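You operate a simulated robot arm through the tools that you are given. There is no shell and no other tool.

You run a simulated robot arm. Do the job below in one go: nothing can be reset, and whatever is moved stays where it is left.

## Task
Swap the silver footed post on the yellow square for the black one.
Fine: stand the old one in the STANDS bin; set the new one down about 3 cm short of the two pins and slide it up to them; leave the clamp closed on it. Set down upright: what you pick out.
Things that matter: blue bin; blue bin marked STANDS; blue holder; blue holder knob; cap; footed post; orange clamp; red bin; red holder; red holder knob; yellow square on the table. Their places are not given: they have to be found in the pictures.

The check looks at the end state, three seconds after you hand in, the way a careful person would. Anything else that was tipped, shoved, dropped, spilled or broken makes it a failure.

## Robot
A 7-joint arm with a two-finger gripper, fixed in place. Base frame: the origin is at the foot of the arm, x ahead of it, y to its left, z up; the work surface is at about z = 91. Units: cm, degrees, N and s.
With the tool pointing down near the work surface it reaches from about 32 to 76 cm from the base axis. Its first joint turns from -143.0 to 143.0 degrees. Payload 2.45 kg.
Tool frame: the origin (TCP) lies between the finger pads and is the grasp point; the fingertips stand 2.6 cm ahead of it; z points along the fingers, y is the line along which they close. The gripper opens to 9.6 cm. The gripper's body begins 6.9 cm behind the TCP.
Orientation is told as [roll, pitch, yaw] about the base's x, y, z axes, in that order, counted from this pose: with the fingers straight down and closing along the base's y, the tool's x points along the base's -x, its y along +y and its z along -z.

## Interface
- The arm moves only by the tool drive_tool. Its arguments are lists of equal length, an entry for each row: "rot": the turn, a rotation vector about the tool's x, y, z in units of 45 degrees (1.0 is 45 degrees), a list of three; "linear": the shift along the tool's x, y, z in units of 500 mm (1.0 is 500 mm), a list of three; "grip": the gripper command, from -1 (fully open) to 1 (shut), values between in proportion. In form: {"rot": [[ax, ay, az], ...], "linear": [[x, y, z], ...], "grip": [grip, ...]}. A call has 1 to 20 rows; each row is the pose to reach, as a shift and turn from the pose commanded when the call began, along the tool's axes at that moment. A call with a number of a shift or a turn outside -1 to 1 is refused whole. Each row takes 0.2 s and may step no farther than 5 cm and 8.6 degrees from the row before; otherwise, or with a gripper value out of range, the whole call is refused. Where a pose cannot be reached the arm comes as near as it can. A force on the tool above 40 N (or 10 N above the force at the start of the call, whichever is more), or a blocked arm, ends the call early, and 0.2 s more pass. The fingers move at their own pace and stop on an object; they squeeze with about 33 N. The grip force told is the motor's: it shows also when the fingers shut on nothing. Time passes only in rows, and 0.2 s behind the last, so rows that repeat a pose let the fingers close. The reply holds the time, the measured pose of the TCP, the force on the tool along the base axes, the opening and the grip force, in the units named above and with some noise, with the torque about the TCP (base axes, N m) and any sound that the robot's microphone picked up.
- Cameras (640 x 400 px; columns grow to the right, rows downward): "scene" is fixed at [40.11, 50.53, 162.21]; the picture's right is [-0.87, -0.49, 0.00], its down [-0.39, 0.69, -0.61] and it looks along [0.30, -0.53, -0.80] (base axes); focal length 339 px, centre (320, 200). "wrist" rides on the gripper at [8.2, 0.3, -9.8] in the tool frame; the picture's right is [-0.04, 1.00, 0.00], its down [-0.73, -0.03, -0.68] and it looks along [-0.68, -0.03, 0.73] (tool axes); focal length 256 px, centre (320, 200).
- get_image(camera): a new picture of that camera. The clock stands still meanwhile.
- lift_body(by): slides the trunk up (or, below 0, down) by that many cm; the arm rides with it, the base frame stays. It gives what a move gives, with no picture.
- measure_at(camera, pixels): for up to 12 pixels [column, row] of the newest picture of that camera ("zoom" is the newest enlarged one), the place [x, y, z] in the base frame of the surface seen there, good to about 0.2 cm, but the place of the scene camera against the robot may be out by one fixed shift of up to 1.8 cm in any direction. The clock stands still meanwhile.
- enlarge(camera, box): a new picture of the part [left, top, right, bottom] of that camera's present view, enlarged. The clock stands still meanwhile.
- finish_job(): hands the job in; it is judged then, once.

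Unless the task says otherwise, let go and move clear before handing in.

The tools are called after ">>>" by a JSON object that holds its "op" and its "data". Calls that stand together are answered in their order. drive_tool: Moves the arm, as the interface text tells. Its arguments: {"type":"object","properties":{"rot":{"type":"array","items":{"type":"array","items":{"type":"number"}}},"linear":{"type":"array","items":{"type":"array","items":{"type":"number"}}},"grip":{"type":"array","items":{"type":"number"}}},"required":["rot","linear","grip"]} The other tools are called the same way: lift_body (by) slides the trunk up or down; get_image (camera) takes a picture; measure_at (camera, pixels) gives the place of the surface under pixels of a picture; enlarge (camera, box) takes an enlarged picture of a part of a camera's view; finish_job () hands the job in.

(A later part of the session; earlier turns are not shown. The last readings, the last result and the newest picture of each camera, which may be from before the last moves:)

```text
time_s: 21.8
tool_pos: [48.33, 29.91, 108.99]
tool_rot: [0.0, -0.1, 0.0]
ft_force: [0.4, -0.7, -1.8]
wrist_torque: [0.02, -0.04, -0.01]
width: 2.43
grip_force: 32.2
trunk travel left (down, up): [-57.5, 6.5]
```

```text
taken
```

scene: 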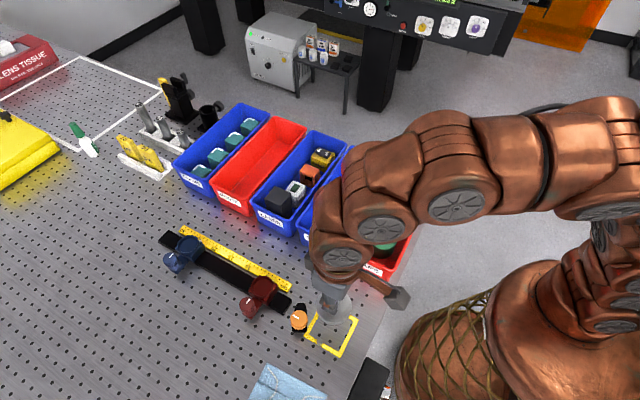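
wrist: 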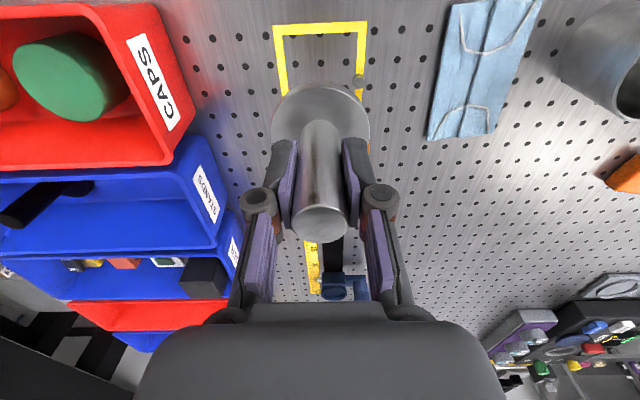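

The post is up with its foot at z≈103, above the bin rims (99.8). I'll carry it over to (59.9,7.5) above the STANDS bin.

>>> {"op": "drive_tool", "data": {"rot": [[0, 0, 0], [0, 0, 0], [0, 0, 0], [0, 0, 0], [0, 0, 0], [0, 0, 0], [0, 0, 0], [0, 0, 0], [0, 0, 0], [0, 0, 0]], "linear": [[-0.02, -0.04, -0.02], [-0.045, -0.085, -0.02], [-0.075, -0.145, -0.02], [-0.105, -0.205, -0.02], [-0.135, -0.265, -0.02], [-0.165, -0.325, -0.02], [-0.195, -0.38, -0.02], [-0.218, -0.425, -0.02], [-0.23, -0.448, -0.02], [-0.23, -0.448, -0.02]], "grip": [1, 1, 1, 1, 1, 1, 1, 1, 1, 1]}}

>>> {"op": "get_image", "data": {"camera": "wrist"}}

>>> {"op": "get_image", "data": {"camera": "scene"}}

```text
time_s: 24.0
tool_pos: [59.89, 7.48, 109.81]
tool_rot: [0.1, 0.0, 0.0]
ft_force: [0.1, -0.7, -2.5]
wrist_torque: [0.0, 0.02, 0.0]
width: 2.39
grip_force: 33.3
trunk travel left (down, up): [-57.5, 6.5]
```

```text
taken
```

wrist: 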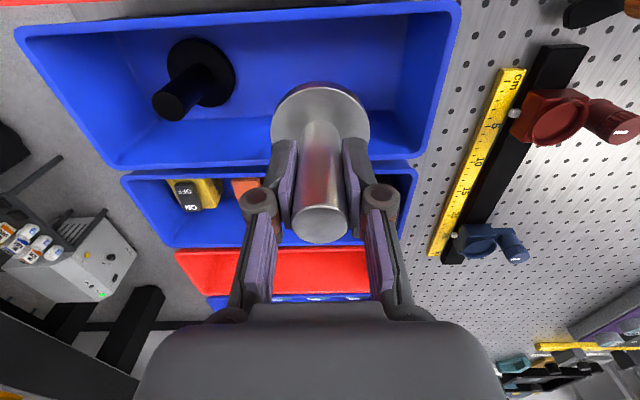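

```text
taken
```

scene: 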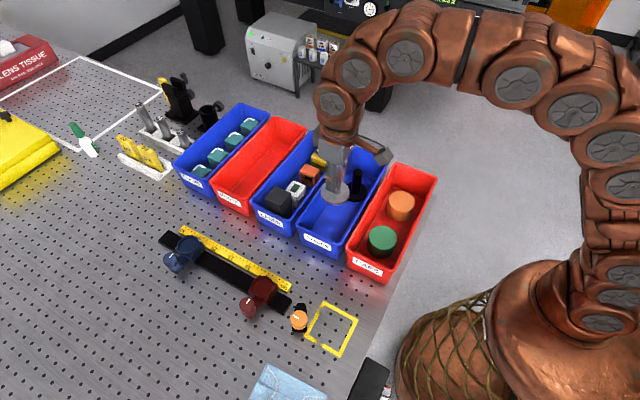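

The post hangs above the STANDS bin and the black post is at (200,75). I'll measure bin walls, floor and the black post from here.

>>> {"op": "measure_at", "data": {"camera": "wrist", "pixels": [[240, 20], [240, 35], [240, 60], [240, 110], [240, 130], [240, 165], [380, 40], [390, 120], [430, 30], [410, 160], [400, 60], [415, 90]]}}

>>> {"op": "enlarge", "data": {"camera": "wrist", "box": [140, 20, 260, 130]}}

```text
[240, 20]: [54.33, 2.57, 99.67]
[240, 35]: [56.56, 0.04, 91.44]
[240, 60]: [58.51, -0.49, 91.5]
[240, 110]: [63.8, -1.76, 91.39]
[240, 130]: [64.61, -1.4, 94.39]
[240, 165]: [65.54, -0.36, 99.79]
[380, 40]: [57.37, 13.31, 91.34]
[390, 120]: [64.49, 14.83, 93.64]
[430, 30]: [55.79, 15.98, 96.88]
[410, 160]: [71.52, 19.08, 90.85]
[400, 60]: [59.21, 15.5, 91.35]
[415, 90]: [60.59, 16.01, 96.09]
```

```text
3.64 times, centred on (200, 75) of wrist
```

zoom: 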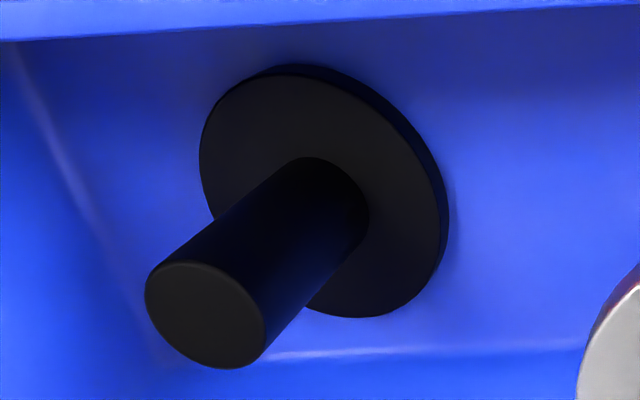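

>>> {"op": "measure_at", "data": {"camera": "zoom", "pixels": [[205, 315], [150, 300], [258, 330], [205, 266], [212, 362], [205, 150], [440, 200], [300, 72], [370, 310], [420, 150], [380, 180], [330, 130]]}}

```text
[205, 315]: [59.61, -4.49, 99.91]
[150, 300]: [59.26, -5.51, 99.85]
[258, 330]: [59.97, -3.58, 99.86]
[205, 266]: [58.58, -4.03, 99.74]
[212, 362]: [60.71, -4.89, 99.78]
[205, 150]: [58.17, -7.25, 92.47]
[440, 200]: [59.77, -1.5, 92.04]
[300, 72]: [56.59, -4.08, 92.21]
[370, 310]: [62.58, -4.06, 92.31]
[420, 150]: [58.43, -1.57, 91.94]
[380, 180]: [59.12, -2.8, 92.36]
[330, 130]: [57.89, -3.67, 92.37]
```

Black post: top centre (59.65,-4.45), z 99.87, foot radius ≈3; floor at 91.37. The silver one at y=7.5 is well clear, so I'll lower it to just above the floor.

>>> {"op": "drive_tool", "data": {"rot": [[0, 0, 0], [0, 0, 0], [0, 0, 0], [0, 0, 0], [0, 0, 0], [0, 0, 0], [0, 0, 0]], "linear": [[0, 0, 0.05], [0, 0, 0.1], [0, 0, 0.15], [0, 0, 0.2], [0, 0, 0.23], [0, 0, 0.243], [0, 0, 0.243]], "grip": [1, 1, 1, 1, 1, 1, 1]}}

>>> {"op": "get_image", "data": {"camera": "wrist"}}

>>> {"op": "enlarge", "data": {"camera": "scene", "box": [260, 130, 440, 270]}}

```text
time_s: 25.6
tool_pos: [59.99, 7.59, 97.66]
tool_rot: [0.0, 0.0, 0.0]
ft_force: [-0.4, -0.2, -1.8]
wrist_torque: [0.01, 0.0, -0.02]
width: 2.42
grip_force: 33.0
trunk travel left (down, up): [-57.5, 6.5]
```

```text
taken
```

wrist: 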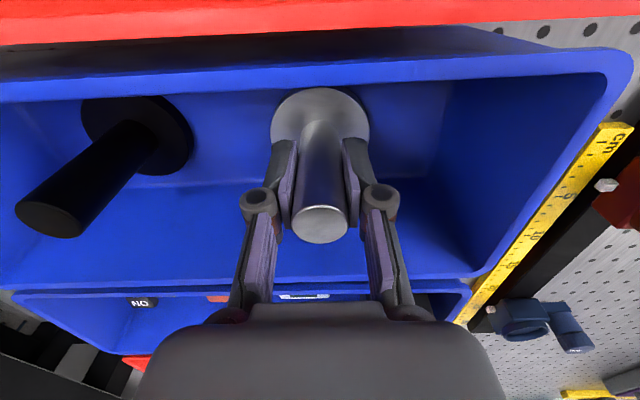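

```text
2.86 times, centred on (350, 200) of scene
```

zoom: 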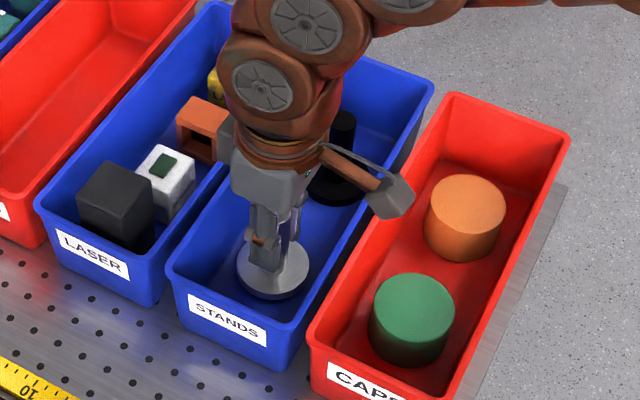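

The foot is about 0.4 cm above the floor. I'll lower in millimetre steps until I feel contact.

>>> {"op": "drive_tool", "data": {"rot": [[0, 0, 0], [0, 0, 0], [0, 0, 0], [0, 0, 0]], "linear": [[0, 0, 0.003], [0, 0, 0.006], [0, 0, 0.008], [0, 0, 0.008]], "grip": [1, 1, 1, 1]}}

```text
time_s: 26.6
tool_pos: [60.0, 7.43, 97.4]
tool_rot: [0.0, -0.1, 0.1]
ft_force: [0.2, 0.0, -2.4]
wrist_torque: [-0.01, 0.01, -0.02]
width: 2.4
grip_force: 32.8
trunk travel left (down, up): [-57.5, 6.5]
```

No contact yet (z force still just the weight). I'll go down another 1.5 mm.

>>> {"op": "drive_tool", "data": {"rot": [[0, 0, 0], [0, 0, 0], [0, 0, 0]], "linear": [[0, 0, 0.0015], [0, 0, 0.003], [0, 0, 0.003]], "grip": [1, 1, 1]}}

```text
time_s: 27.4
tool_pos: [59.96, 7.49, 97.19]
tool_rot: [0.0, 0.0, -0.1]
ft_force: [-1.3, -0.1, 5.1]
wrist_torque: [-0.03, 0.11, 0.01]
width: 2.41
grip_force: 33.1
trunk travel left (down, up): [-57.5, 6.5]
```

Contact is felt (z force +5 N). I'll open the fingers and rise straight up.

>>> {"op": "drive_tool", "data": {"rot": [[0, 0, 0], [0, 0, 0], [0, 0, 0], [0, 0, 0], [0, 0, 0], [0, 0, 0], [0, 0, 0], [0, 0, 0], [0, 0, 0]], "linear": [[0, 0, 0], [0, 0, 0], [0, 0, 0], [0, 0, -0.03], [0, 0, -0.1], [0, 0, -0.17], [0, 0, -0.24], [0, 0, -0.24], [0, 0, -0.24]], "grip": [0.2, -0.05, -0.1, -0.1, -0.1, -0.1, -0.1, -0.1, -0.1]}}

>>> {"op": "get_image", "data": {"camera": "wrist"}}

>>> {"op": "enlarge", "data": {"camera": "scene", "box": [260, 130, 440, 270]}}

```text
time_s: 29.4
tool_pos: [60.08, 7.37, 109.34]
tool_rot: [0.0, 0.0, 0.1]
ft_force: [-0.9, 0.6, 0.6]
wrist_torque: [-0.01, -0.01, 0.0]
width: 5.28
grip_force: 0.1
trunk travel left (down, up): [-57.5, 6.5]
```

```text
taken
```

wrist: 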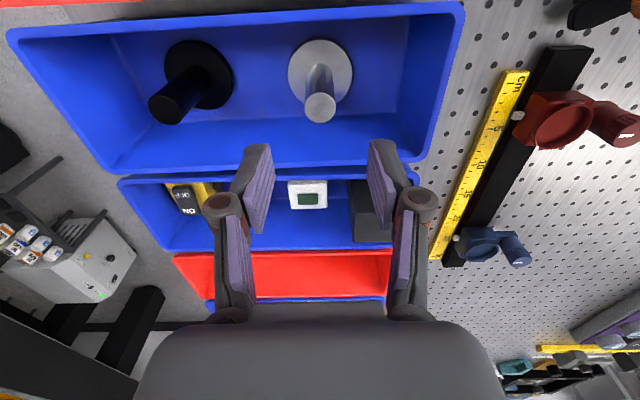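

```text
2.86 times, centred on (350, 200) of scene
```

zoom: 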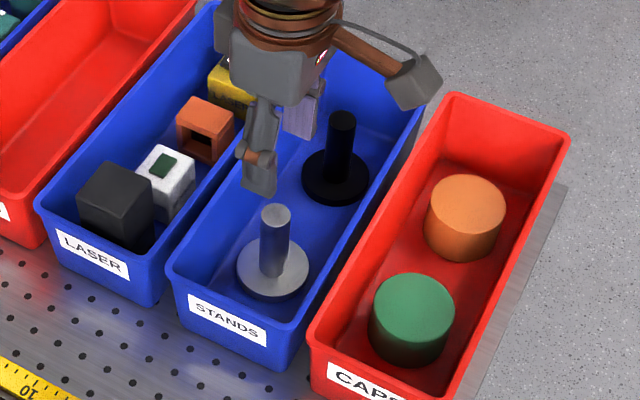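

The silver post stands upright in the STANDS bin. I'll move above the black post at (59.65,-4.45).

>>> {"op": "drive_tool", "data": {"rot": [[0, 0, 0], [0, 0, 0], [0, 0, 0], [0, 0, 0]], "linear": [[0.0025, -0.08, 0], [0.005, -0.16, 0], [0.0075, -0.238, 0], [0.0075, -0.238, 0]], "grip": [-0.15, -0.15, -0.15, -0.15]}}

>>> {"op": "enlarge", "data": {"camera": "wrist", "box": [250, 0, 450, 150]}}

```text
time_s: 30.4
tool_pos: [59.5, -4.45, 109.17]
tool_rot: [0.0, 0.0, 0.0]
ft_force: [-0.2, -0.1, 1.0]
wrist_torque: [-0.02, 0.01, -0.03]
width: 5.51
grip_force: 0.0
trunk travel left (down, up): [-57.5, 6.5]
```

```text
2.67 times, centred on (350, 75) of wrist
```

zoom: 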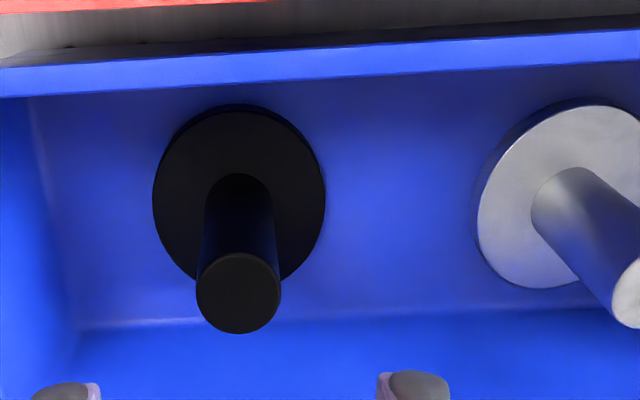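

>>> {"op": "measure_at", "data": {"camera": "zoom", "pixels": [[239, 292], [200, 292], [278, 292], [239, 256], [239, 330], [156, 195], [322, 195], [238, 110], [239, 180], [525, 200]]}}

```text
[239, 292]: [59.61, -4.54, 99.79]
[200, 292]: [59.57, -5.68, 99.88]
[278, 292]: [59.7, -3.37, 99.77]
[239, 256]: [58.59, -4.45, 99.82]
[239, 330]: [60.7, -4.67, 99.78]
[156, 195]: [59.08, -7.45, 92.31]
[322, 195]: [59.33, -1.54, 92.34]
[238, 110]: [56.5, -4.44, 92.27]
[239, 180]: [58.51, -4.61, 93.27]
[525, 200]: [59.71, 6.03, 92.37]
```

Black post centre (59.63,-4.53), aligned with the fingers. I'll descend to z≈97.2 and close.

>>> {"op": "drive_tool", "data": {"rot": [[0, 0, 0], [0, 0, 0], [0, 0, 0], [0, 0, 0], [0, 0, 0], [0, 0, 0]], "linear": [[-0.001, -0.001, 0.05], [-0.001, -0.001, 0.1], [-0.001, -0.001, 0.15], [-0.001, -0.001, 0.2], [-0.001, -0.001, 0.239], [-0.001, -0.001, 0.239]], "grip": [-0.15, -0.15, -0.15, -0.15, -0.15, -0.15]}}

>>> {"op": "get_image", "data": {"camera": "wrist"}}

```text
time_s: 31.8
tool_pos: [59.68, -4.54, 97.23]
tool_rot: [0.0, -0.1, -0.1]
ft_force: [0.2, 0.1, -0.5]
wrist_torque: [-0.02, 0.03, -0.01]
width: 5.52
grip_force: 0.0
trunk travel left (down, up): [-57.5, 6.5]
```

```text
taken
```

wrist: 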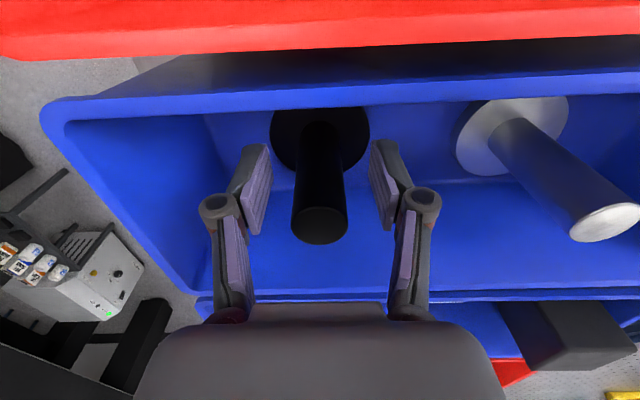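

The black post is centred between the pads. I'll close on it and lift 2 cm, then all the way up.

>>> {"op": "drive_tool", "data": {"rot": [[0, 0, 0], [0, 0, 0], [0, 0, 0], [0, 0, 0], [0, 0, 0], [0, 0, 0], [0, 0, 0], [0, 0, 0]], "linear": [[0, 0, 0], [0, 0, 0], [0, 0, 0], [0, 0, 0], [0, 0, 0], [0, 0, -0.01], [0, 0, -0.03], [0, 0, -0.03]], "grip": [0.1, 0.3, 1, 1, 1, 1, 1, 1]}}

>>> {"op": "drive_tool", "data": {"rot": [[0, 0, 0], [0, 0, 0], [0, 0, 0], [0, 0, 0], [0, 0, 0], [0, 0, 0]], "linear": [[0, 0, -0.05], [0, 0, -0.1], [0, 0, -0.15], [0, 0, -0.2], [0, 0, -0.23], [0, 0, -0.23]], "grip": [1, 1, 1, 1, 1, 1]}}

>>> {"op": "get_image", "data": {"camera": "wrist"}}

>>> {"op": "get_image", "data": {"camera": "scene"}}

```text
time_s: 33.6
tool_pos: [59.61, -4.55, 98.71]
tool_rot: [0.0, -0.1, 0.0]
ft_force: [-0.4, -0.3, -1.6]
wrist_torque: [-0.01, -0.03, 0.01]
width: 2.44
grip_force: 32.9
trunk travel left (down, up): [-57.5, 6.5]
```

```text
time_s: 35.0
tool_pos: [59.52, -4.37, 110.46]
tool_rot: [0.0, -0.1, 0.0]
ft_force: [0.4, -0.5, -1.5]
wrist_torque: [0.0, 0.01, 0.01]
width: 2.4
grip_force: 32.7
trunk travel left (down, up): [-57.5, 6.5]
```

```text
taken
```

wrist: 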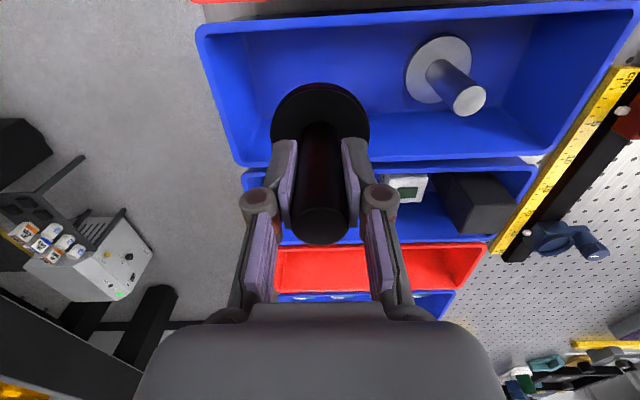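

```text
taken
```

scene: 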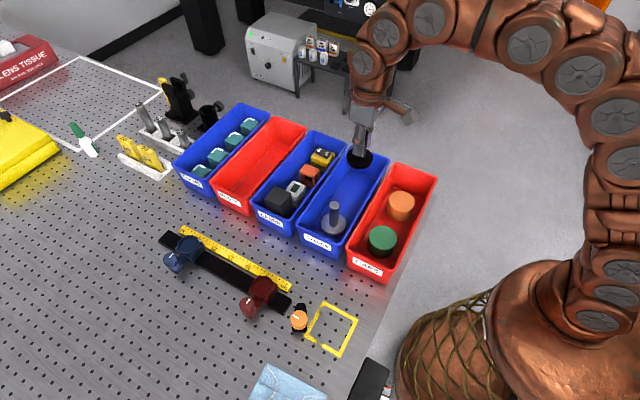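

The black post is held upright with its foot at z≈104.6. I'll carry it to about (46.05,28.87), which is 3 cm short of the pins along the line square to them.

>>> {"op": "drive_tool", "data": {"rot": [[0, 0, 0], [0, 0, 0], [0, 0, 0], [0, 0, 0], [0, 0, 0], [0, 0, 0], [0, 0, 0], [0, 0, 0], [0, 0, 0], [0, 0, 0], [0, 0, 0], [0, 0, 0]], "linear": [[0.015, 0.038, 0], [0.04, 0.1, 0], [0.07, 0.173, 0], [0.101, 0.248, 0], [0.132, 0.323, 0], [0.162, 0.398, 0], [0.193, 0.473, 0], [0.223, 0.548, 0], [0.25, 0.614, 0], [0.265, 0.652, 0], [0.271, 0.668, 0], [0.271, 0.668, 0]], "grip": [1, 1, 1, 1, 1, 1, 1, 1, 1, 1, 1, 1]}}

>>> {"op": "get_image", "data": {"camera": "wrist"}}

>>> {"op": "get_image", "data": {"camera": "scene"}}

```text
time_s: 37.6
tool_pos: [46.14, 29.06, 110.27]
tool_rot: [0.0, 0.0, -0.1]
ft_force: [-0.2, -1.0, -1.9]
wrist_torque: [0.01, 0.01, 0.01]
width: 2.37
grip_force: 33.2
trunk travel left (down, up): [-57.5, 6.5]
```

```text
taken
```

wrist: 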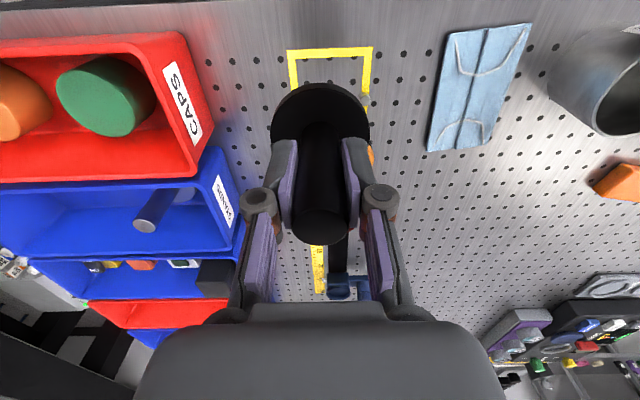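

```text
taken
```

scene: 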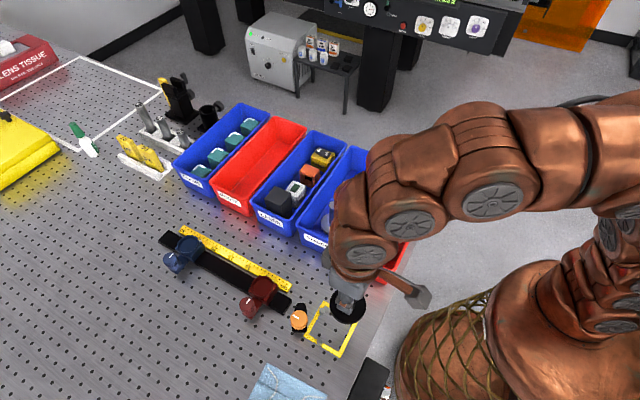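

I'm over the set-down spot. With the square empty, I'll take a zoom to get better pin positions before lowering.

>>> {"op": "enlarge", "data": {"camera": "scene", "box": [285, 290, 365, 360]}}

>>> {"op": "enlarge", "data": {"camera": "wrist", "box": [270, 30, 400, 130]}}

```text
5.71 times, centred on (325, 325) of scene
```

zoom: 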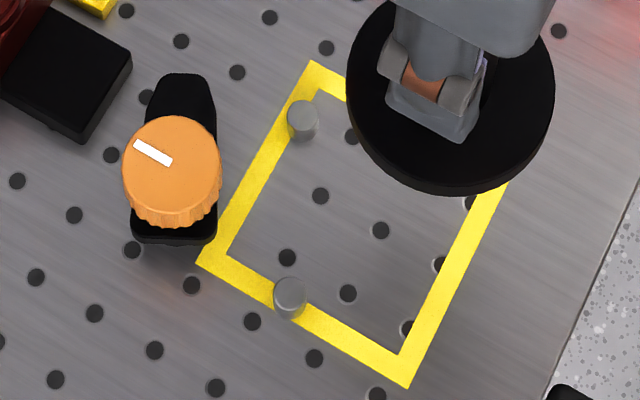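

```text
4.00 times, centred on (335, 80) of wrist
```

zoom: 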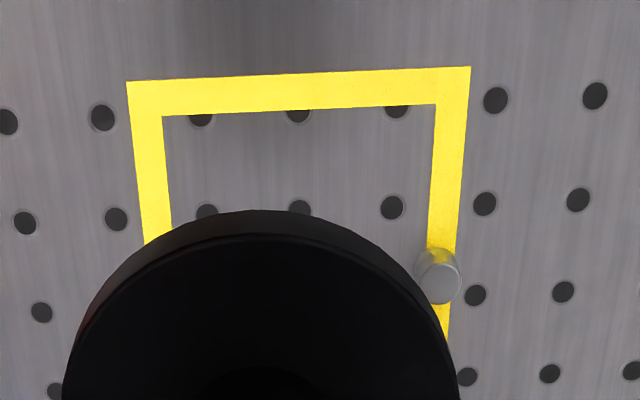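

>>> {"op": "measure_at", "data": {"camera": "zoom", "pixels": [[440, 284], [421, 284], [459, 284], [440, 265], [440, 302], [128, 82], [470, 68]]}}

>>> {"op": "enlarge", "data": {"camera": "scene", "box": [285, 290, 365, 360]}}

>>> {"op": "measure_at", "data": {"camera": "zoom", "pixels": [[303, 114], [290, 114], [316, 114], [303, 101], [303, 126], [290, 290], [276, 290], [304, 290], [290, 278], [290, 304], [196, 264], [406, 387]]}}

```text
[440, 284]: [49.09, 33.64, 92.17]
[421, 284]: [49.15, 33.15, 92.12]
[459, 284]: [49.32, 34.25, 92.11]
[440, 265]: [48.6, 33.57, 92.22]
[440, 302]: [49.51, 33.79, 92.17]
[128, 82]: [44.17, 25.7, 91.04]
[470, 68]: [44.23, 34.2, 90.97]
```

```text
5.71 times, centred on (325, 325) of scene
```

zoom: 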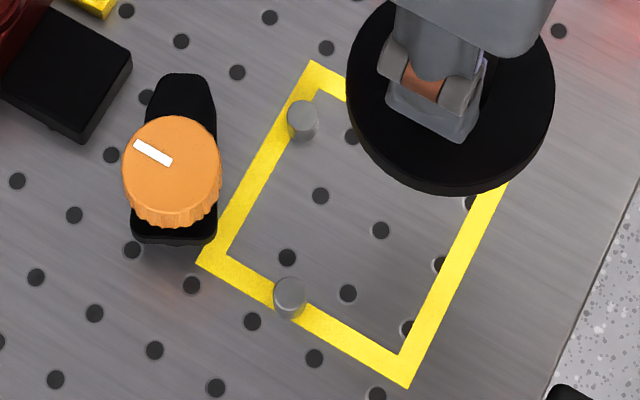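

```text
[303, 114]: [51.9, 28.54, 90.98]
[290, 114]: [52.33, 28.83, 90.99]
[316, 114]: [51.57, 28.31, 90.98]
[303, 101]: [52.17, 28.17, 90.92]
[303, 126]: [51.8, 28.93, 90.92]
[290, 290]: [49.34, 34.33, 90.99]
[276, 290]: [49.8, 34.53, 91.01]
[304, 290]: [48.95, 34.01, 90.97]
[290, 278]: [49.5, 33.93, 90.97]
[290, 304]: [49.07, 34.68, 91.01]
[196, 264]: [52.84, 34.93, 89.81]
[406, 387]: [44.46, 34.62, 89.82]
```

Pins refined: A (51.8,27.93), B (49.15,33.68). I'll lower the black post at about (46.15,28.88) to just above the table.

>>> {"op": "drive_tool", "data": {"rot": [[0, 0, 0], [0, 0, 0], [0, 0, 0], [0, 0, 0], [0, 0, 0], [0, 0, 0], [0, 0, 0], [0, 0, 0]], "linear": [[0, -0.002, 0.05], [0, -0.002, 0.1], [0, -0.002, 0.15], [0, -0.002, 0.2], [0, -0.002, 0.235], [0, -0.002, 0.252], [0, -0.002, 0.258], [0, -0.002, 0.258]], "grip": [1, 1, 1, 1, 1, 1, 1, 1]}}

>>> {"op": "enlarge", "data": {"camera": "scene", "box": [285, 290, 385, 370]}}

>>> {"op": "get_image", "data": {"camera": "wrist"}}

```text
time_s: 39.4
tool_pos: [45.98, 28.98, 97.29]
tool_rot: [0.0, 0.0, 0.0]
ft_force: [-0.3, -0.7, -1.1]
wrist_torque: [-0.02, -0.03, 0.0]
width: 2.43
grip_force: 32.5
trunk travel left (down, up): [-57.5, 6.5]
```

```text
5.00 times, centred on (335, 330) of scene
```

zoom: 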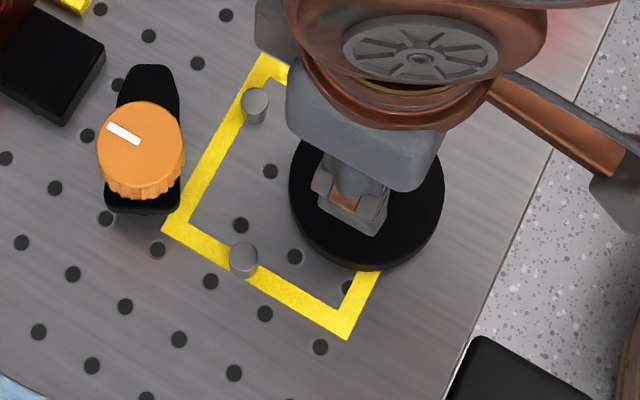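

```text
taken
```

wrist: 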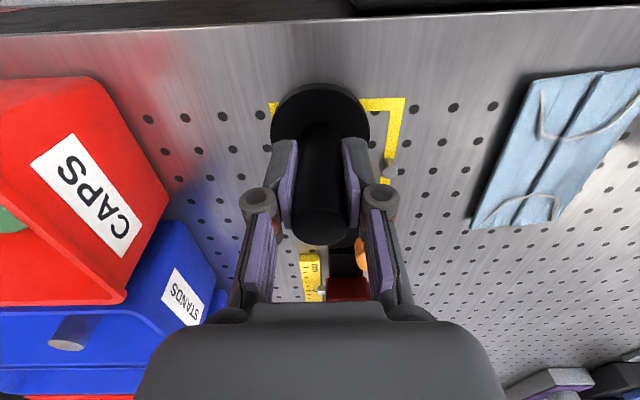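

The foot is about 0.4 cm above the table. I'll lower gently until contact.

>>> {"op": "drive_tool", "data": {"rot": [[0, 0, 0], [0, 0, 0], [0, 0, 0], [0, 0, 0]], "linear": [[0, 0, 0.003], [0, 0, 0.006], [0, 0, 0.008], [0, 0, 0.008]], "grip": [1, 1, 1, 1]}}

```text
time_s: 40.4
tool_pos: [46.08, 28.9, 96.97]
tool_rot: [0.0, 0.0, 0.0]
ft_force: [0.4, 0.0, -1.7]
wrist_torque: [0.0, -0.01, -0.03]
width: 2.41
grip_force: 33.1
trunk travel left (down, up): [-57.5, 6.5]
```

>>> {"op": "drive_tool", "data": {"rot": [[0, 0, 0], [0, 0, 0], [0, 0, 0]], "linear": [[0, 0, 0.001], [0, 0, 0.002], [0, 0, 0.002]], "grip": [1, 1, 1]}}

```text
time_s: 41.2
tool_pos: [46.06, 28.83, 96.91]
tool_rot: [0.0, 0.0, -0.1]
ft_force: [0.4, -1.0, -2.4]
wrist_torque: [0.04, 0.01, -0.02]
width: 2.39
grip_force: 33.1
trunk travel left (down, up): [-57.5, 6.5]
```

The weight is still hanging (-2 N), so there's no contact yet. I'll go 1 mm further.

>>> {"op": "drive_tool", "data": {"rot": [[0, 0, 0], [0, 0, 0], [0, 0, 0]], "linear": [[0, 0, 0.001], [0, 0, 0.002], [0, 0, 0.002]], "grip": [1, 1, 1]}}

```text
time_s: 42.0
tool_pos: [46.02, 28.87, 96.74]
tool_rot: [0.0, 0.1, 0.0]
ft_force: [-0.6, -1.3, 3.7]
wrist_torque: [-0.05, 0.01, -0.02]
width: 2.44
grip_force: 33.5
trunk travel left (down, up): [-57.5, 6.5]
```

The foot is down (force +3.7 N). I'll let go briefly so it stands on its own, check it, then take hold again to slide it.

>>> {"op": "drive_tool", "data": {"rot": [[0, 0, 0], [0, 0, 0], [0, 0, 0], [0, 0, 0]], "linear": [[0, 0, 0], [0, 0, 0], [0, 0, 0], [0, 0, 0]], "grip": [0.3, 0.2, 0.2, 0.2]}}

>>> {"op": "get_image", "data": {"camera": "wrist"}}

>>> {"op": "enlarge", "data": {"camera": "scene", "box": [285, 290, 385, 370]}}

```text
time_s: 43.0
tool_pos: [46.1, 28.91, 96.68]
tool_rot: [0.1, 0.0, 0.0]
ft_force: [-0.1, 0.3, 0.5]
wrist_torque: [0.0, 0.02, -0.01]
width: 3.85
grip_force: 0.0
trunk travel left (down, up): [-57.5, 6.5]
```

```text
taken
```

wrist: 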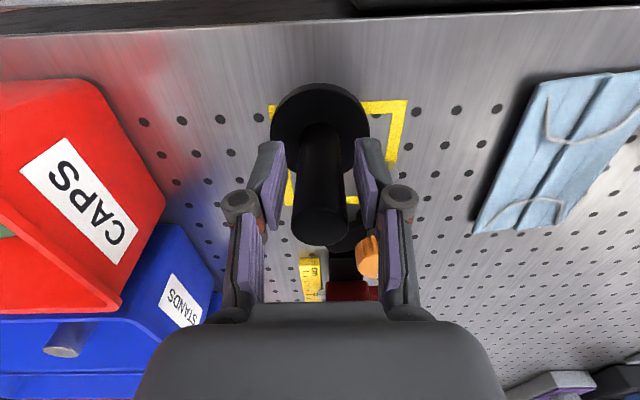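

```text
5.00 times, centred on (335, 330) of scene
```

zoom: 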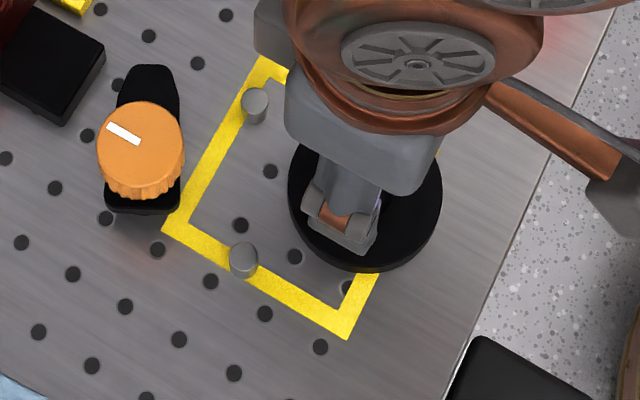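

The black post stands alone, about 3 cm short of the pins. I'll grip it again and slide it 2.2 cm along the line (0.908, 0.419) toward the pins.

>>> {"op": "drive_tool", "data": {"rot": [[0, 0, 0], [0, 0, 0], [0, 0, 0], [0, 0, 0]], "linear": [[0, 0, 0], [0, 0, 0], [0, 0, 0], [0, 0, 0]], "grip": [0.3, 0.4, 1, 1]}}

>>> {"op": "drive_tool", "data": {"rot": [[0, 0, 0], [0, 0, 0], [0, 0, 0], [0, 0, 0], [0, 0, 0], [0, 0, 0], [0, 0, 0], [0, 0, 0]], "linear": [[-0.0045, 0.0021, 0], [-0.0109, 0.005, 0], [-0.0173, 0.008, 0], [-0.0236, 0.0109, 0], [-0.03, 0.0138, 0], [-0.0363, 0.0167, 0], [-0.04, 0.0184, 0], [-0.04, 0.0184, 0]], "grip": [1, 1, 1, 1, 1, 1, 1, 1]}}

>>> {"op": "enlarge", "data": {"camera": "scene", "box": [285, 290, 385, 370]}}

>>> {"op": "get_image", "data": {"camera": "wrist"}}

```text
time_s: 44.0
tool_pos: [46.16, 28.93, 96.78]
tool_rot: [0.0, 0.0, 0.0]
ft_force: [0.8, 0.6, 1.4]
wrist_torque: [0.01, 0.03, -0.01]
width: 2.39
grip_force: 32.9
trunk travel left (down, up): [-57.5, 6.5]
```

```text
time_s: 45.8
tool_pos: [48.02, 29.67, 96.86]
tool_rot: [0.0, -0.1, 0.0]
ft_force: [-2.2, 0.1, 3.4]
wrist_torque: [0.02, 0.13, -0.01]
width: 2.4
grip_force: 32.9
trunk travel left (down, up): [-57.5, 6.5]
```

```text
5.00 times, centred on (335, 330) of scene
```

zoom: 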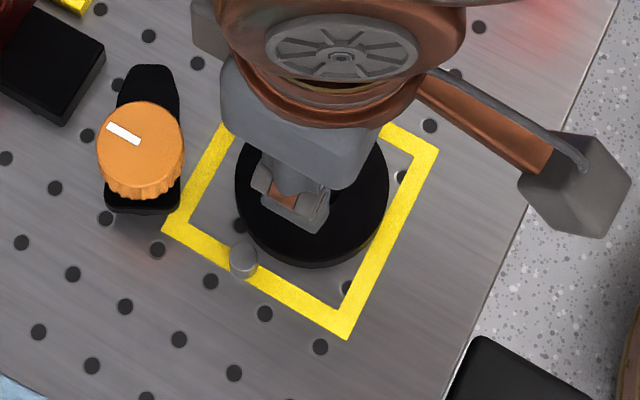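

```text
taken
```

wrist: 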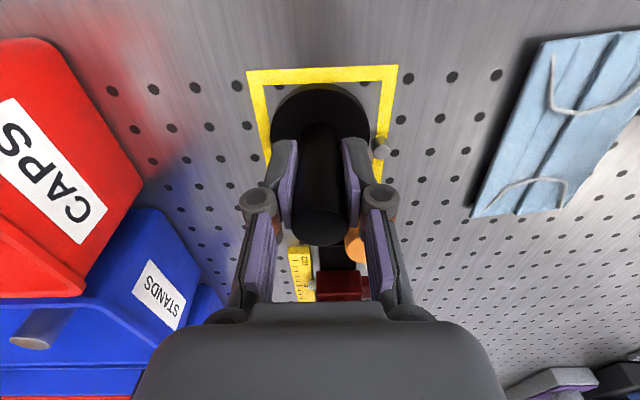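

It's now at about (48.05,29.75), still free (x force -2 N). I'll continue in small steps of 1 mm, watching for contact.

>>> {"op": "drive_tool", "data": {"rot": [[0, 0, 0], [0, 0, 0], [0, 0, 0], [0, 0, 0]], "linear": [[-0.0018, 0.0008, 0], [-0.0036, 0.0017, 0], [-0.0054, 0.0025, 0], [-0.0054, 0.0025, 0]], "grip": [1, 1, 1, 1]}}

>>> {"op": "enlarge", "data": {"camera": "scene", "box": [295, 290, 365, 350]}}

```text
time_s: 46.8
tool_pos: [48.27, 29.93, 96.8]
tool_rot: [0.0, 0.0, 0.0]
ft_force: [-2.5, 0.2, 4.1]
wrist_torque: [-0.02, 0.07, 0.05]
width: 2.42
grip_force: 33.3
trunk travel left (down, up): [-57.5, 6.5]
```

```text
6.67 times, centred on (330, 320) of scene
```

zoom: 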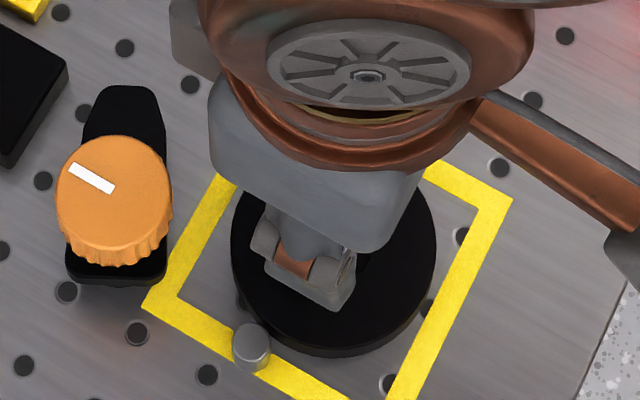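

The foot's edge is close to pin B (zoom (252,345)); no contact force yet. Another 2 mm.

>>> {"op": "drive_tool", "data": {"rot": [[0, 0, 0], [0, 0, 0], [0, 0, 0]], "linear": [[-0.0018, 0.0008, 0], [-0.0036, 0.0017, 0], [-0.0036, 0.0017, 0]], "grip": [1, 1, 1]}}

```text
time_s: 47.6
tool_pos: [48.42, 29.81, 96.76]
tool_rot: [0.1, 0.0, 0.0]
ft_force: [-6.4, -1.3, 6.9]
wrist_torque: [-0.01, 0.17, -0.06]
width: 2.39
grip_force: 33.2
trunk travel left (down, up): [-57.5, 6.5]
```

The force rose to (-6.4,-1.3) N at (48.42,29.9), just where the silver post had stood, which suggests contact. I'll push 0.5 mm more to confirm and look.

>>> {"op": "drive_tool", "data": {"rot": [[0, 0, 0], [0, 0, 0]], "linear": [[-0.0009, 0.0004, 0], [-0.0009, 0.0004, 0]], "grip": [1, 1]}}

>>> {"op": "enlarge", "data": {"camera": "scene", "box": [305, 300, 345, 335]}}

>>> {"op": "enlarge", "data": {"camera": "wrist", "box": [240, 60, 400, 180]}}

```text
time_s: 48.2
tool_pos: [48.46, 29.91, 96.68]
tool_rot: [0.0, 0.0, 0.0]
ft_force: [-10.5, -0.9, 4.9]
wrist_torque: [-0.01, 0.37, -0.12]
width: 2.44
grip_force: 33.4
trunk travel left (down, up): [-57.5, 6.5]
```

```text
11.43 times, centred on (325, 318) of scene
```

zoom: 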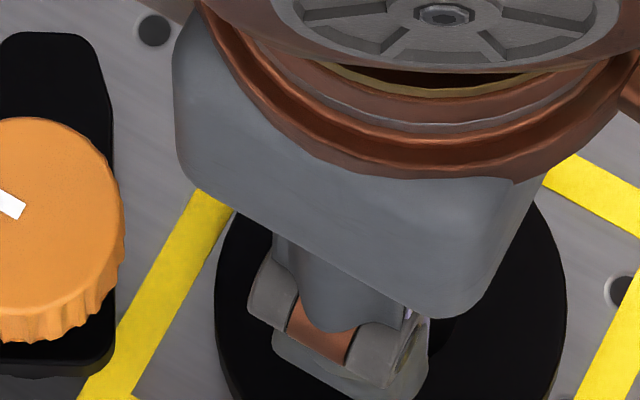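

```text
3.33 times, centred on (320, 120) of wrist
```

zoom: 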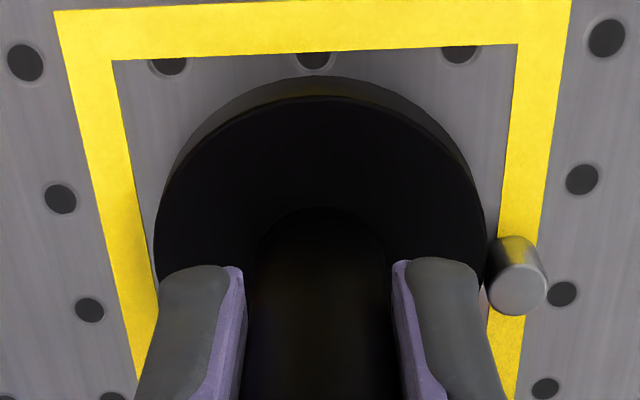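

Force (-10.5,-0.9) N resolves into pushes from both pins, and pin B touches the foot in the picture (490,265). I'll ease off half a millimetre, open the fingers and rise.

>>> {"op": "drive_tool", "data": {"rot": [[0, 0, 0], [0, 0, 0], [0, 0, 0], [0, 0, 0], [0, 0, 0], [0, 0, 0], [0, 0, 0], [0, 0, 0], [0, 0, 0]], "linear": [[0.0008, -0.0003, 0], [0.0008, -0.0003, 0], [0.0008, -0.0003, 0], [0.0008, -0.0003, 0], [0.0008, -0.0003, -0.03], [0.0008, -0.0003, -0.1], [0.0008, -0.0003, -0.18], [0.0008, -0.0003, -0.25], [0.0008, -0.0003, -0.25]], "grip": [1, 0.3, 0, 0, 0, 0, 0, 0, 0]}}

>>> {"op": "get_image", "data": {"camera": "wrist"}}

>>> {"op": "enlarge", "data": {"camera": "scene", "box": [285, 290, 365, 350]}}

```text
time_s: 50.2
tool_pos: [48.62, 29.98, 109.3]
tool_rot: [0.0, 0.0, 0.0]
ft_force: [0.3, 0.2, 0.4]
wrist_torque: [0.0, 0.01, 0.02]
width: 4.81
grip_force: 0.0
trunk travel left (down, up): [-57.5, 6.5]
```

```text
taken
```

wrist: 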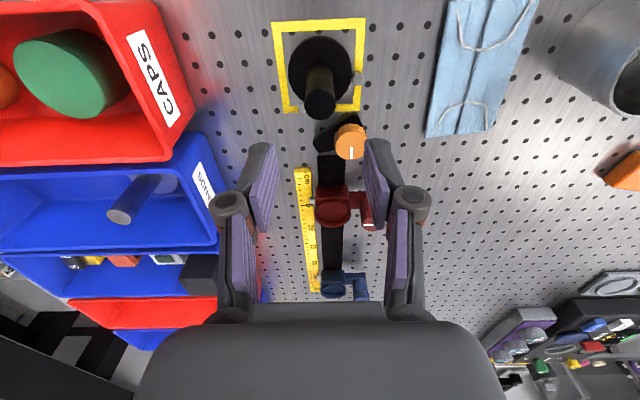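

```text
6.67 times, centred on (325, 320) of scene
```

zoom: 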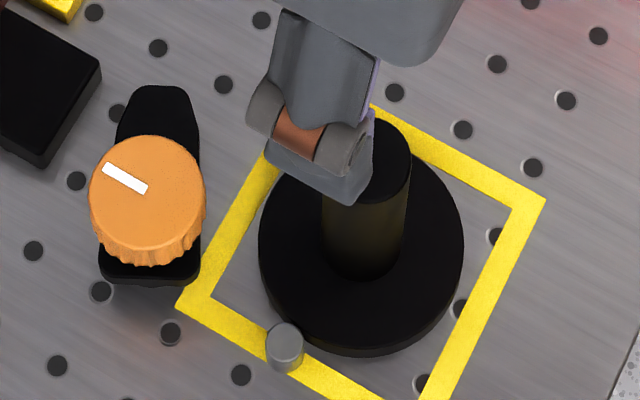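

The black post stands on the square. I'll zoom in and measure that the foot is against both pins.

>>> {"op": "enlarge", "data": {"camera": "wrist", "box": [260, 10, 380, 170]}}

>>> {"op": "enlarge", "data": {"camera": "wrist", "box": [265, 10, 375, 120]}}

```text
2.50 times, centred on (320, 90) of wrist
```

zoom: 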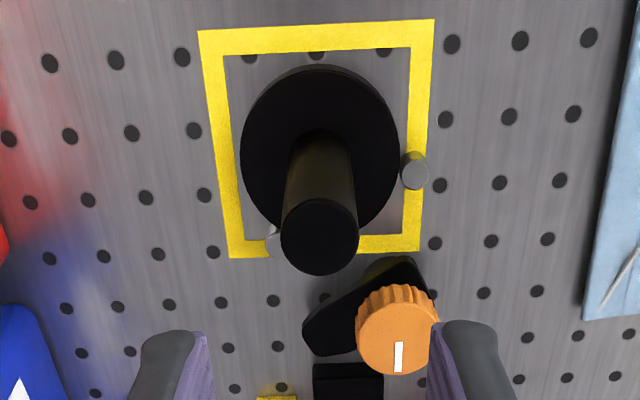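

```text
3.64 times, centred on (320, 65) of wrist
```

zoom: 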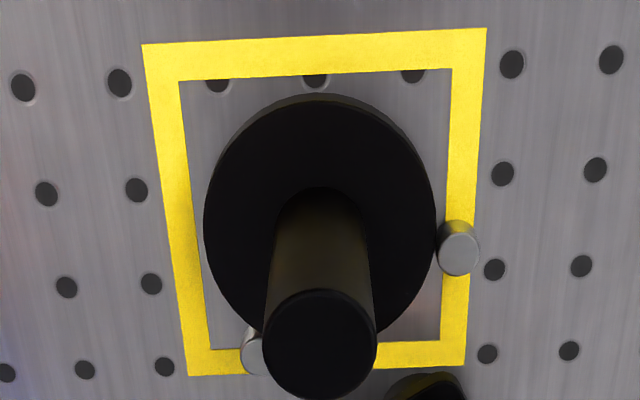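

Pin B touches the foot (437,245); pin A is partly hidden. I'll move above the clamp knob while turning to yaw 90°, where both pins can be seen.

>>> {"op": "drive_tool", "data": {"rot": [[0, 0, -0.17], [0, 0, -0.34], [0, 0, -0.51], [0, 0, -0.68], [0, 0, -0.84], [0, 0, -1.0], [0, 0, -1.0]], "linear": [[-0.019, 0.01, 0], [-0.038, 0.02, 0], [-0.057, 0.03, 0], [-0.076, 0.041, 0], [-0.095, 0.051, 0], [-0.114, 0.061, 0], [-0.114, 0.061, 0]], "grip": [0, 0, 0, 0, 0, 0, 0]}}

>>> {"op": "drive_tool", "data": {"rot": [[0, 0, -0.17], [0, 0, -0.34], [0, 0, -0.51], [0, 0, -0.68], [0, 0, -0.84], [0, 0, -0.99], [0, 0, -0.99]], "linear": [[0, 0, 0], [0, 0, 0], [0, 0, 0], [0, 0, 0], [0, 0, 0], [0, 0, 0], [0, 0, 0]], "grip": [0, 0, 0, 0, 0, 0, 0]}}

>>> {"op": "enlarge", "data": {"camera": "wrist", "box": [280, 0, 440, 120]}}

>>> {"op": "enlarge", "data": {"camera": "scene", "box": [285, 290, 365, 350]}}

```text
time_s: 51.8
tool_pos: [54.25, 33.07, 109.29]
tool_rot: [0.0, 0.1, 45.1]
ft_force: [0.3, 0.8, -0.6]
wrist_torque: [0.0, 0.02, 0.0]
width: 4.79
grip_force: 0.1
trunk travel left (down, up): [-57.5, 6.5]
```

```text
time_s: 53.4
tool_pos: [54.3, 33.06, 109.26]
tool_rot: [0.0, 0.1, 89.6]
ft_force: [-0.2, 0.3, -1.1]
wrist_torque: [0.0, -0.03, 0.04]
width: 4.79
grip_force: 0.1
trunk travel left (down, up): [-57.5, 6.5]
```

```text
3.33 times, centred on (360, 60) of wrist
```

zoom: 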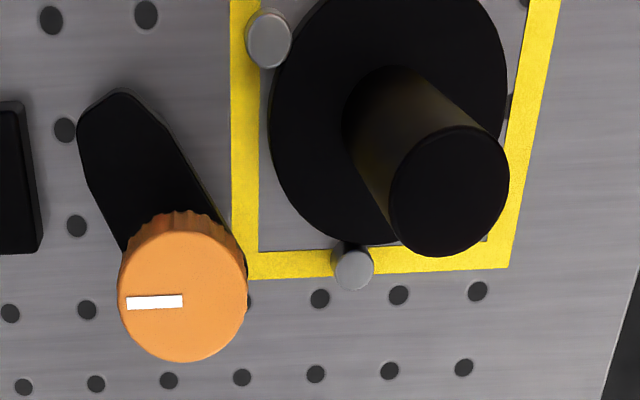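

```text
6.67 times, centred on (325, 320) of scene
```

zoom: 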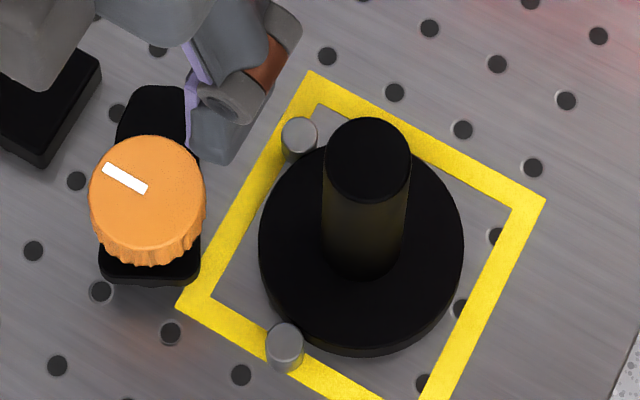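

Both pins now touch the black foot (zoom (268,40) and (353,268)). I'll verify the knob centre from here before descending on it.

>>> {"op": "get_image", "data": {"camera": "wrist"}}

>>> {"op": "measure_at", "data": {"camera": "wrist", "pixels": [[318.6, 88], [300.5, 87], [337, 87], [319, 106], [319, 74], [398, 57], [382, 57], [415, 57], [398, 42], [398, 74], [293, 32]]}}

```text
taken
```

wrist: 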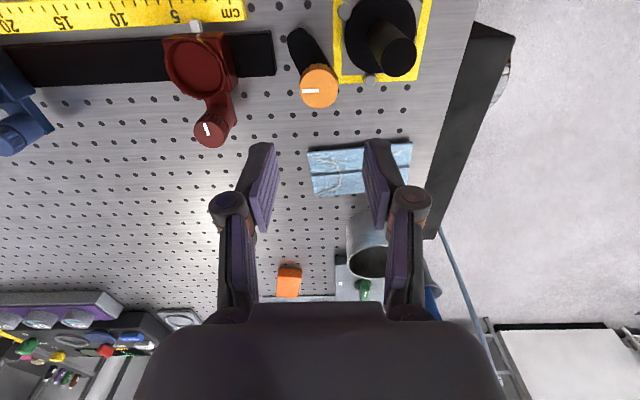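

```text
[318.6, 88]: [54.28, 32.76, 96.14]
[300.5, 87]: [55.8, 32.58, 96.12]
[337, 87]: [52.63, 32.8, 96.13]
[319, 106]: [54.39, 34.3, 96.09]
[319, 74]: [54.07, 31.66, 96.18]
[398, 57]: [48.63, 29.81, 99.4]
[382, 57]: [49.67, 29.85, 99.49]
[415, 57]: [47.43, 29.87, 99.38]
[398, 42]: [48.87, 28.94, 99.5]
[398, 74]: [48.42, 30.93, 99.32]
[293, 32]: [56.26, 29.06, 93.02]
```

The knob's centre is at about (54.25,33.0) and the TCP matches. I'll descend to z≈96.3 around the knob.

>>> {"op": "drive_tool", "data": {"rot": [[0, 0, 0], [0, 0, 0], [0, 0, 0], [0, 0, 0], [0, 0, 0], [0, 0, 0]], "linear": [[0.001, 0, 0.06], [0.001, 0, 0.12], [0.001, 0, 0.18], [0.001, 0, 0.23], [0.001, 0, 0.259], [0.001, 0, 0.259]], "grip": [0, 0, 0, 0, 0, 0]}}

>>> {"op": "get_image", "data": {"camera": "wrist"}}

>>> {"op": "enlarge", "data": {"camera": "scene", "box": [240, 260, 380, 350]}}

```text
time_s: 54.8
tool_pos: [54.22, 32.99, 96.36]
tool_rot: [0.0, 0.0, 89.6]
ft_force: [0.3, 0.4, 0.3]
wrist_torque: [-0.01, -0.01, 0.0]
width: 4.79
grip_force: 0.0
trunk travel left (down, up): [-57.5, 6.5]
```

```text
taken
```

wrist: 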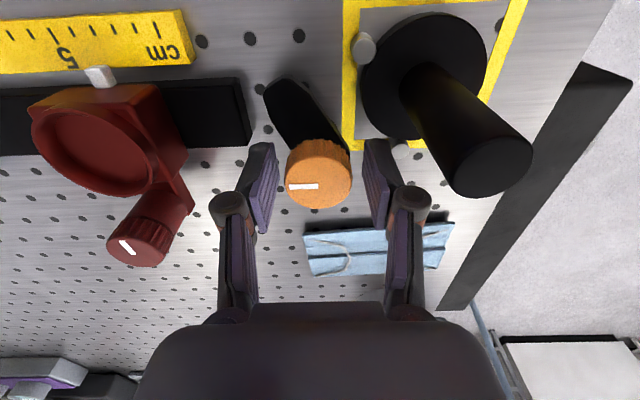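

```text
4.44 times, centred on (310, 305) of scene
```

zoom: 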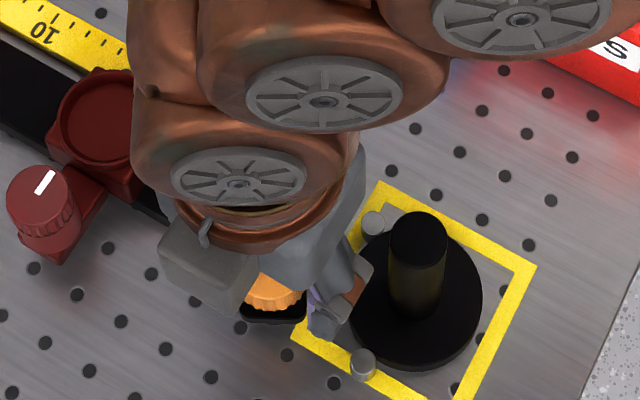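

The knob lies between the pads with the post clear of the fingers. I'll close on the knob.

>>> {"op": "drive_tool", "data": {"rot": [[0, 0, 0], [0, 0, 0], [0, 0, 0], [0, 0, 0]], "linear": [[0, 0, 0], [0, 0, 0], [0, 0, 0], [0, 0, 0]], "grip": [0.2, 0.4, 1, 1]}}

```text
time_s: 55.8
tool_pos: [54.34, 32.87, 96.27]
tool_rot: [-0.1, 0.0, 89.5]
ft_force: [9.8, 1.6, 1.6]
wrist_torque: [0.04, -0.2, -0.02]
width: 3.3
grip_force: 44.6
trunk travel left (down, up): [-57.5, 6.5]
```

The knob is gripped with a mild +x force (10 N), so I'll shift 1 mm toward +x and turn the first 45° back (clockwise from above).

>>> {"op": "drive_tool", "data": {"rot": [[0, 0, 0], [0, 0, 0.17], [0, 0, 0.34], [0, 0, 0.51], [0, 0, 0.68], [0, 0, 0.84], [0, 0, 1.0], [0, 0, 1.0]], "linear": [[0, -0.002, 0], [0, -0.002, 0], [0, -0.002, 0], [0, -0.002, 0], [0, -0.002, 0], [0, -0.002, 0], [0, -0.002, 0], [0, -0.002, 0]], "grip": [1, 1, 1, 1, 1, 1, 1, 1]}}

>>> {"op": "get_image", "data": {"camera": "wrist"}}

```text
time_s: 57.6
tool_pos: [54.35, 32.94, 96.25]
tool_rot: [0.1, 0.0, 44.5]
ft_force: [4.7, 0.2, 0.7]
wrist_torque: [-0.06, 0.03, -0.01]
width: 3.3
grip_force: 44.7
trunk travel left (down, up): [-57.5, 6.5]
```

```text
taken
```

wrist: 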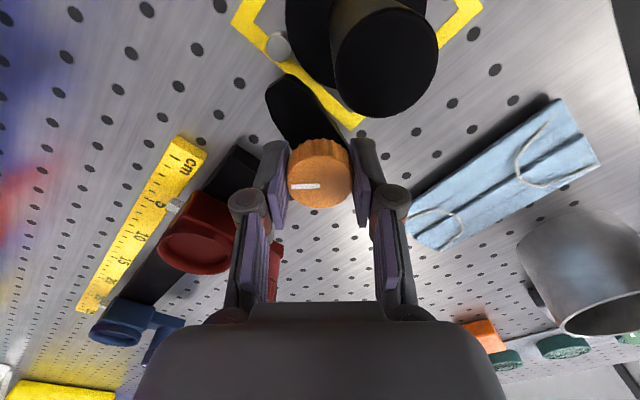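

The forces are low and the arm follows. I'll turn the remaining 45° so the arm comes over the foot.

>>> {"op": "drive_tool", "data": {"rot": [[0, 0, 0.15], [0, 0, 0.3], [0, 0, 0.45], [0, 0, 0.6], [0, 0, 0.75], [0, 0, 0.88], [0, 0, 0.99], [0, 0, 0.99]], "linear": [[0, 0, 0], [0, 0, 0], [0, 0, 0], [0, 0, 0], [0, 0, 0], [0, 0, 0], [0, 0, 0], [0, 0, 0]], "grip": [1, 1, 1, 1, 1, 1, 1, 1]}}

>>> {"op": "get_image", "data": {"camera": "wrist"}}

>>> {"op": "enlarge", "data": {"camera": "scene", "box": [240, 260, 380, 350]}}

```text
time_s: 59.4
tool_pos: [54.4, 33.06, 96.24]
tool_rot: [0.0, 0.0, 0.0]
ft_force: [0.8, -1.4, 0.4]
wrist_torque: [0.01, 0.28, -0.01]
width: 3.29
grip_force: 45.0
trunk travel left (down, up): [-57.5, 6.5]
```

```text
taken
```

wrist: 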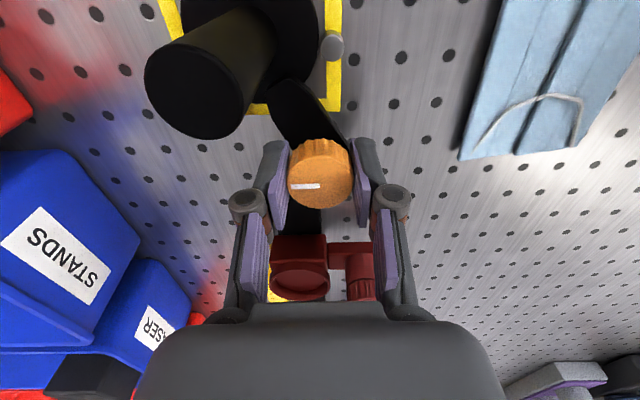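

```text
4.44 times, centred on (310, 305) of scene
```

zoom: 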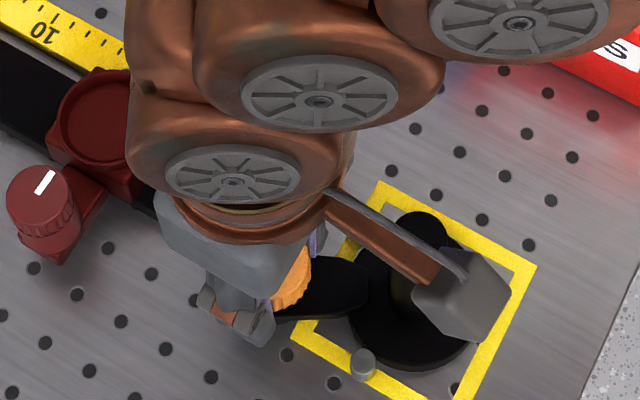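

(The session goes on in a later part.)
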